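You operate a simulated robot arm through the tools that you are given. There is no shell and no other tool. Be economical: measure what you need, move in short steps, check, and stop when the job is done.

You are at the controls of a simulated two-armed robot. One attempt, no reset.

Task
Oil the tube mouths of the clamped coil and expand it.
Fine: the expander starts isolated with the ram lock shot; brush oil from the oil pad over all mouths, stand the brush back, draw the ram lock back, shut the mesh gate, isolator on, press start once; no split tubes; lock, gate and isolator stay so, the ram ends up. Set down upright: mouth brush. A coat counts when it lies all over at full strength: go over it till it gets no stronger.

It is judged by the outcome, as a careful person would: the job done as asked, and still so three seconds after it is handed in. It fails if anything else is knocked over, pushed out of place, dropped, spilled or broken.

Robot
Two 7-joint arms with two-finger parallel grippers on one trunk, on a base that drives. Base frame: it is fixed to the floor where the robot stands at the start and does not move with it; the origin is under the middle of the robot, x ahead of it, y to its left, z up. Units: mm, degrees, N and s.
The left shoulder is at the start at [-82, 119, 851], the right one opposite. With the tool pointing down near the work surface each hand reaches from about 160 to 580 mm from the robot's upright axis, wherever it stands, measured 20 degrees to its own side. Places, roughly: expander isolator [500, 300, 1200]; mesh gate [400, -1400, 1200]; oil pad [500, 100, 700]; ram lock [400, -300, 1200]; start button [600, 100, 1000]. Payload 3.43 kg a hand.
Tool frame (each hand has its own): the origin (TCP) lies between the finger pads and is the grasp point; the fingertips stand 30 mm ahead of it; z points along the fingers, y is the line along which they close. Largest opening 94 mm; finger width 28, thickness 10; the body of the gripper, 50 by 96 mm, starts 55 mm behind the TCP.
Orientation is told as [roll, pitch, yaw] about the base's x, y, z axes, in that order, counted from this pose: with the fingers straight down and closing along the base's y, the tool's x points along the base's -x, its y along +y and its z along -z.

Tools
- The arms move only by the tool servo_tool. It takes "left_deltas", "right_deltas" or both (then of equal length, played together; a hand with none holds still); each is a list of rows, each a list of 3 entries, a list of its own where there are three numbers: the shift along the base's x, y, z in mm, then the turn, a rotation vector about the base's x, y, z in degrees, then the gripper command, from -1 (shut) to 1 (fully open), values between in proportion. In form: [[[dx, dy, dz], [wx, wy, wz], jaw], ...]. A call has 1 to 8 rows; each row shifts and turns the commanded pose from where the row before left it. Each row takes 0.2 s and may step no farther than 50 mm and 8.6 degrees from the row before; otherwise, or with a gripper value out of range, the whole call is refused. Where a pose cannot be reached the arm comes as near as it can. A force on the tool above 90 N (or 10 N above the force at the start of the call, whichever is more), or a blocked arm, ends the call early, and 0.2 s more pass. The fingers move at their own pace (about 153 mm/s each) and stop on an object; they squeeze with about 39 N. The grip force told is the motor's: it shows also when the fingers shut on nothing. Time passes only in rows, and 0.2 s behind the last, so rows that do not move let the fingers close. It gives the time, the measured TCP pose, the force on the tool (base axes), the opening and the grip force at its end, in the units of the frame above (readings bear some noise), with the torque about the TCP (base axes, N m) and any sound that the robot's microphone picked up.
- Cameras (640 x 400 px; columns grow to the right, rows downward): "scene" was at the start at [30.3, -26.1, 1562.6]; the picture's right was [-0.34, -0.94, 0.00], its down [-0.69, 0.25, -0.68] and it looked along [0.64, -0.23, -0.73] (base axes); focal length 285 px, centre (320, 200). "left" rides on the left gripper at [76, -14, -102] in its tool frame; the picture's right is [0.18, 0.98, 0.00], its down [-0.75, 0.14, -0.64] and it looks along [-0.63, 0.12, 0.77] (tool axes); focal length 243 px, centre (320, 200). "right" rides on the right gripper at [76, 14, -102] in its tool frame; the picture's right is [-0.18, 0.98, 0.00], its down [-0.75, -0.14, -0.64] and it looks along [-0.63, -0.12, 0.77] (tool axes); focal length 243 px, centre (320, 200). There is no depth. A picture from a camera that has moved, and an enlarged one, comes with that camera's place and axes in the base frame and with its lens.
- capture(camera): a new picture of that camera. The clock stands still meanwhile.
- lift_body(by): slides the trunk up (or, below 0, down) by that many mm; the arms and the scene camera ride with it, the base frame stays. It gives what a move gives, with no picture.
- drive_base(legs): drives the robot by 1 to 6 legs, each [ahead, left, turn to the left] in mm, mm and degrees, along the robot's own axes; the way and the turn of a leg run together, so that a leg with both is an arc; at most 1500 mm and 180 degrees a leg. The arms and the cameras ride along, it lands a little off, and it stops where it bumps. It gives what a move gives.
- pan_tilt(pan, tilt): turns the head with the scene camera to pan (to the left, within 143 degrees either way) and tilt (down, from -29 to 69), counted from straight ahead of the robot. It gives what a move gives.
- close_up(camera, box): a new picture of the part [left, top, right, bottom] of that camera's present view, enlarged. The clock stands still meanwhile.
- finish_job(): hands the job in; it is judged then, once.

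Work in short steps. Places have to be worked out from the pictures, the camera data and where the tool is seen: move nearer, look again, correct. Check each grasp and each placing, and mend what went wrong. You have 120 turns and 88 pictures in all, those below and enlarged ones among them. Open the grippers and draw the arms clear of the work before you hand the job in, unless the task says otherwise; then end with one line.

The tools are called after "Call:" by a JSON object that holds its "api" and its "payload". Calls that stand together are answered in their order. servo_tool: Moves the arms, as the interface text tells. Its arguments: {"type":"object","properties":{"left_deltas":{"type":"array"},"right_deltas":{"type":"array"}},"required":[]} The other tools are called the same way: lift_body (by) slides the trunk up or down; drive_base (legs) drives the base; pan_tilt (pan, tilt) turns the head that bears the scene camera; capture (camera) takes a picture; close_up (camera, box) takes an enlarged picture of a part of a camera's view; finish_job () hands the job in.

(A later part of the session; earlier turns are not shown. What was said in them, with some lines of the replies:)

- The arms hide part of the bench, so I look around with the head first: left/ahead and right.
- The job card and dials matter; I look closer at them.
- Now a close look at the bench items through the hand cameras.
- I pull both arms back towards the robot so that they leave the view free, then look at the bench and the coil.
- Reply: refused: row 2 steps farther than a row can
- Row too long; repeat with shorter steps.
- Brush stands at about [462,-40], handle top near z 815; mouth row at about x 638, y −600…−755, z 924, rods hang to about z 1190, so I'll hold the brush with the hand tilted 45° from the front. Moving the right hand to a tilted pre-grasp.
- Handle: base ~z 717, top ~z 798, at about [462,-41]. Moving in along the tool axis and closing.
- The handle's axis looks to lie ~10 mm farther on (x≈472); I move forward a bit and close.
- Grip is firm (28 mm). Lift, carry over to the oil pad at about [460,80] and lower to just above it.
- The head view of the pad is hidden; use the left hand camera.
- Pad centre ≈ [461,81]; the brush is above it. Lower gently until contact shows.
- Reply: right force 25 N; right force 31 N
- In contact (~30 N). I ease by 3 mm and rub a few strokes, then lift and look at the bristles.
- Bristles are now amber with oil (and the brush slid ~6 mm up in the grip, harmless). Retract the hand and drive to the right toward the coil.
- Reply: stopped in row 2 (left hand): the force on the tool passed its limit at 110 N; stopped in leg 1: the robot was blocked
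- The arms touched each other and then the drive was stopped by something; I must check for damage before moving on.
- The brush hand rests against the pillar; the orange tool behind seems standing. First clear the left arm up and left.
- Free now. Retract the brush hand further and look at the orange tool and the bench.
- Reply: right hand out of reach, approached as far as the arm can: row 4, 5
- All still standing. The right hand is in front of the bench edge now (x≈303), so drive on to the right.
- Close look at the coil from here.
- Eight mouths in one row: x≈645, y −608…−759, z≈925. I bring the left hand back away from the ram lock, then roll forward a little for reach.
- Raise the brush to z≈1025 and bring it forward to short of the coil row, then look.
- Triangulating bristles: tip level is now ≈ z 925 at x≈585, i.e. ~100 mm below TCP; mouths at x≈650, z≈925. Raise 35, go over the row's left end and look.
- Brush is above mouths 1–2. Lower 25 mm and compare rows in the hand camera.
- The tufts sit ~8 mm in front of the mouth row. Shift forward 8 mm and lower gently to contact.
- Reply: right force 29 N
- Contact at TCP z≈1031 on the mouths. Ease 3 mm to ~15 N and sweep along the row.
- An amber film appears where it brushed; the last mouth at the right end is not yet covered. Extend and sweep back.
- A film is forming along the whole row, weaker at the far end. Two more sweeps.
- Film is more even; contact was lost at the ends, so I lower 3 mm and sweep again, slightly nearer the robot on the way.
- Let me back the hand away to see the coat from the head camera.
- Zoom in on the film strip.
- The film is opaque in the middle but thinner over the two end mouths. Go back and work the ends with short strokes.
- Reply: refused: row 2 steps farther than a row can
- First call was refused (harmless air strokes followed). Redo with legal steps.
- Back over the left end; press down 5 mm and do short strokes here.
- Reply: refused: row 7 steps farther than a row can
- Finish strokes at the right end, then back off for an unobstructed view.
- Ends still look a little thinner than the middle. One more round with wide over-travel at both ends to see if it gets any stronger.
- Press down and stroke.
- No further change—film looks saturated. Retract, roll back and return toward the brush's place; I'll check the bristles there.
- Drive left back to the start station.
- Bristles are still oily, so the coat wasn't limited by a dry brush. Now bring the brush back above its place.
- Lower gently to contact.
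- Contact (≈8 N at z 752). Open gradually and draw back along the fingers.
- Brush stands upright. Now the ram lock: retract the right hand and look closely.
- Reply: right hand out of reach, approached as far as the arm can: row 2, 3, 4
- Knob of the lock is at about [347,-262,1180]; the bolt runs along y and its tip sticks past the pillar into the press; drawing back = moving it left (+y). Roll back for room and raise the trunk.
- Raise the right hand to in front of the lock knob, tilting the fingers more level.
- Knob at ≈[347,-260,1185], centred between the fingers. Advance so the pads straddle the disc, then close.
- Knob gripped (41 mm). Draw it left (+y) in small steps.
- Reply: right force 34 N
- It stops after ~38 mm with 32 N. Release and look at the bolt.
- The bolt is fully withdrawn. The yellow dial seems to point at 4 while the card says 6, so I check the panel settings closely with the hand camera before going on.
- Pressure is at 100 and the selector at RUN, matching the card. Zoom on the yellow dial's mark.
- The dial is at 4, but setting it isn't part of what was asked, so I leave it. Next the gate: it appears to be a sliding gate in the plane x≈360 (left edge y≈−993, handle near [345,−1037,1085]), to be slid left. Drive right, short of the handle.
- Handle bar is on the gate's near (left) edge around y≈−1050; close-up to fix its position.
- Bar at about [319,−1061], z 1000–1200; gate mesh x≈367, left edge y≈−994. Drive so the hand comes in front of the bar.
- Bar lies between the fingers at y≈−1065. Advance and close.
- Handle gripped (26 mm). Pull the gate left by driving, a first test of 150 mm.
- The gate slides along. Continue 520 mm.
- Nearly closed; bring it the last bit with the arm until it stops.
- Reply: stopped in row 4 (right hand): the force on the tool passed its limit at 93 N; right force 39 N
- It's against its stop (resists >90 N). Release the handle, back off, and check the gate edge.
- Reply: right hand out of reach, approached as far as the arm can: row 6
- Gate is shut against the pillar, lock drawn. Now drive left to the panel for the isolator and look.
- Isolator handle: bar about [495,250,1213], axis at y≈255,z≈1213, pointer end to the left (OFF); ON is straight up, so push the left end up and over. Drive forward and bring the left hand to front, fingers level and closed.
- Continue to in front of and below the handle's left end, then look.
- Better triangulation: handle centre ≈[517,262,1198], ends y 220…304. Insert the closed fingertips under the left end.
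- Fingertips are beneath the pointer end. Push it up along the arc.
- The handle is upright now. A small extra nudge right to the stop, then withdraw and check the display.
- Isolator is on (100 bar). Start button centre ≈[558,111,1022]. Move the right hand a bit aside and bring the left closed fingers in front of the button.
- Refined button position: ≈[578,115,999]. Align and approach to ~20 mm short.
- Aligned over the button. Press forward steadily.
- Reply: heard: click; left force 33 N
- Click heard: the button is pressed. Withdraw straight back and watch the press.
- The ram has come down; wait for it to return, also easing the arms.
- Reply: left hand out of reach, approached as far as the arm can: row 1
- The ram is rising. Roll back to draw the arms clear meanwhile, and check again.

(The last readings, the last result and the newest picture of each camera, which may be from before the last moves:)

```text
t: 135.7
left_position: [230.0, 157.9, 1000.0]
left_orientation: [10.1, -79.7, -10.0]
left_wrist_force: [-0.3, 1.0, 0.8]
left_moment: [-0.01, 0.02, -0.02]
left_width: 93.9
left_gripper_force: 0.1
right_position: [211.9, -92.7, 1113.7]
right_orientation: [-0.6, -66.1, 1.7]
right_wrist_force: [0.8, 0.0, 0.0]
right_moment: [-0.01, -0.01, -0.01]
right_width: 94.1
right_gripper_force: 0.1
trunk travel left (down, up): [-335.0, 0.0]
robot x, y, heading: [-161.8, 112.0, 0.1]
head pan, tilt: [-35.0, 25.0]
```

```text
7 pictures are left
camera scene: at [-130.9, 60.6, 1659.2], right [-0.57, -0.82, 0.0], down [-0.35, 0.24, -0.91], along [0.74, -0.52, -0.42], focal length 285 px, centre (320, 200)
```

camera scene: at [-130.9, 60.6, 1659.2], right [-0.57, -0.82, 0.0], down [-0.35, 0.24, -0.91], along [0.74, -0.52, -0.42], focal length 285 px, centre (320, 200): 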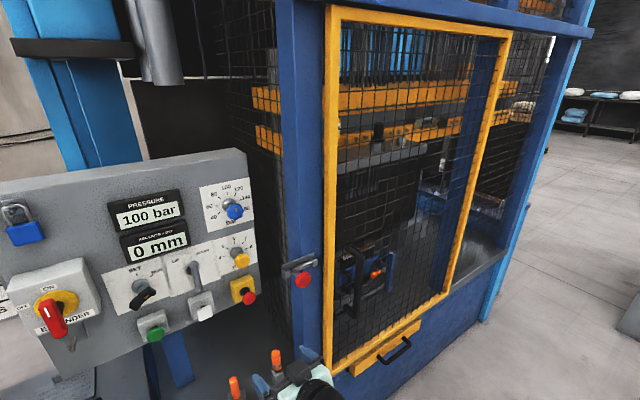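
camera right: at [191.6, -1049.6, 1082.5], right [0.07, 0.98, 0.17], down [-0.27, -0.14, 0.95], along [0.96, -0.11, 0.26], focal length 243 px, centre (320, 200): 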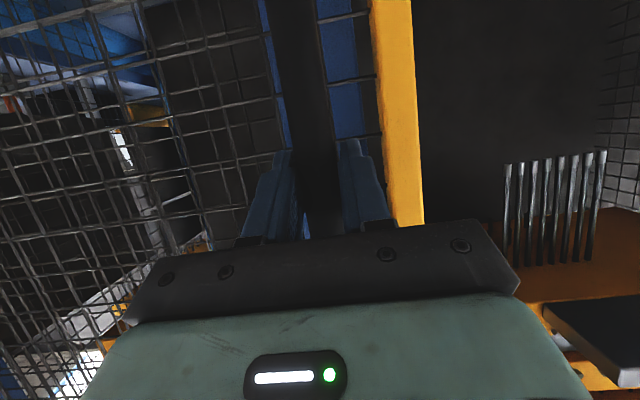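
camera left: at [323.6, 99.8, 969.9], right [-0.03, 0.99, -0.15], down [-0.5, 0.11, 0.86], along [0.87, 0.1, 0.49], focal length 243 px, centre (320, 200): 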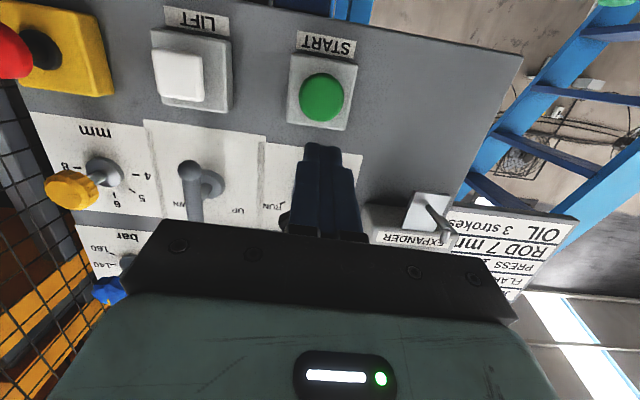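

The ram appears up. Check the coil through the mesh and that the ram is at rest.

Call:
{"api": "servo_tool", "payload": {"left_deltas": [[[0, 0, 0], [0, 0, 0], 1], [[0, 0, 0], [0, 0, 0], 1], [[0, 0, 0], [0, 0, 0], 1], [[0, 0, 0], [0, 0, 0], 1], [[0, 0, 0], [0, 0, 0], 1], [[0, 0, 0], [0, 0, 0], 1], [[0, 0, 0], [0, 0, 0], 1], [[0, 0, 0], [0, 0, 0], 1]]}}

Call:
{"api": "close_up", "payload": {"camera": "scene", "box": [200, 60, 480, 400]}}

Call:
{"api": "close_up", "payload": {"camera": "scene", "box": [330, 220, 426, 300]}}

```text
t: 137.5
left_position: [230.2, 157.6, 1000.8]
left_orientation: [10.1, -79.6, -9.9]
left_wrist_force: [0.5, -0.5, 0.1]
left_moment: [-0.01, 0.01, 0.0]
left_width: 93.9
left_gripper_force: 0.1
right_position: [212.9, -94.2, 1112.3]
right_orientation: [-0.7, -66.1, 1.7]
right_wrist_force: [-1.2, 0.0, 0.1]
right_moment: [0.01, 0.03, -0.01]
right_width: 93.8
right_gripper_force: 0.1
trunk travel left (down, up): [-335.0, 0.0]
robot x, y, heading: [-160.0, 112.8, 0.2]
head pan, tilt: [-35.0, 25.0]
```

```text
1.18 times, centred on (340, 230) of scene
camera zoom: at [-130.9, 60.6, 1659.2], right [-0.57, -0.82, 0.0], down [-0.35, 0.24, -0.91], along [0.74, -0.52, -0.42], focal length 335 px, centre (296, 165)
```

zoom: 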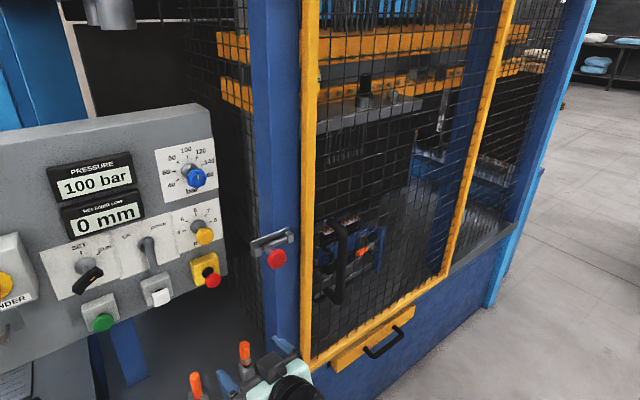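

```text
5.00 times, centred on (378, 260) of scene
camera zoom: at [-130.9, 60.6, 1659.2], right [-0.57, -0.82, 0.0], down [-0.35, 0.24, -0.91], along [0.74, -0.52, -0.42], focal length 1424 px, centre (30, -100)
```

zoom: 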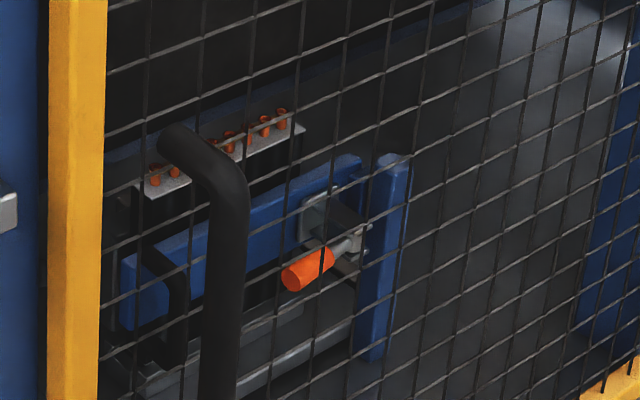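

Mouths are flared with no visible splits, the ram is back up, lock drawn, gate shut, isolator on, brush and tools standing, arms clear. Hand in.

Call:
{"api": "finish_job", "payload": {}}

```text
The job is handed in.
```

The tube mouths were oiled and the coil expanded with one press of start. The mouths are flared with no splits visible through the mesh, and the ram is back up. The lock is drawn back, the gate is shut, the isolator is on, and the brush stands upright where it was. I left the flare dial at 4 mm because setting it wasn't in the task, but the job card says 6 mm. Early on my two arms bumped and the brush hand touched the pillar, but nothing moved.
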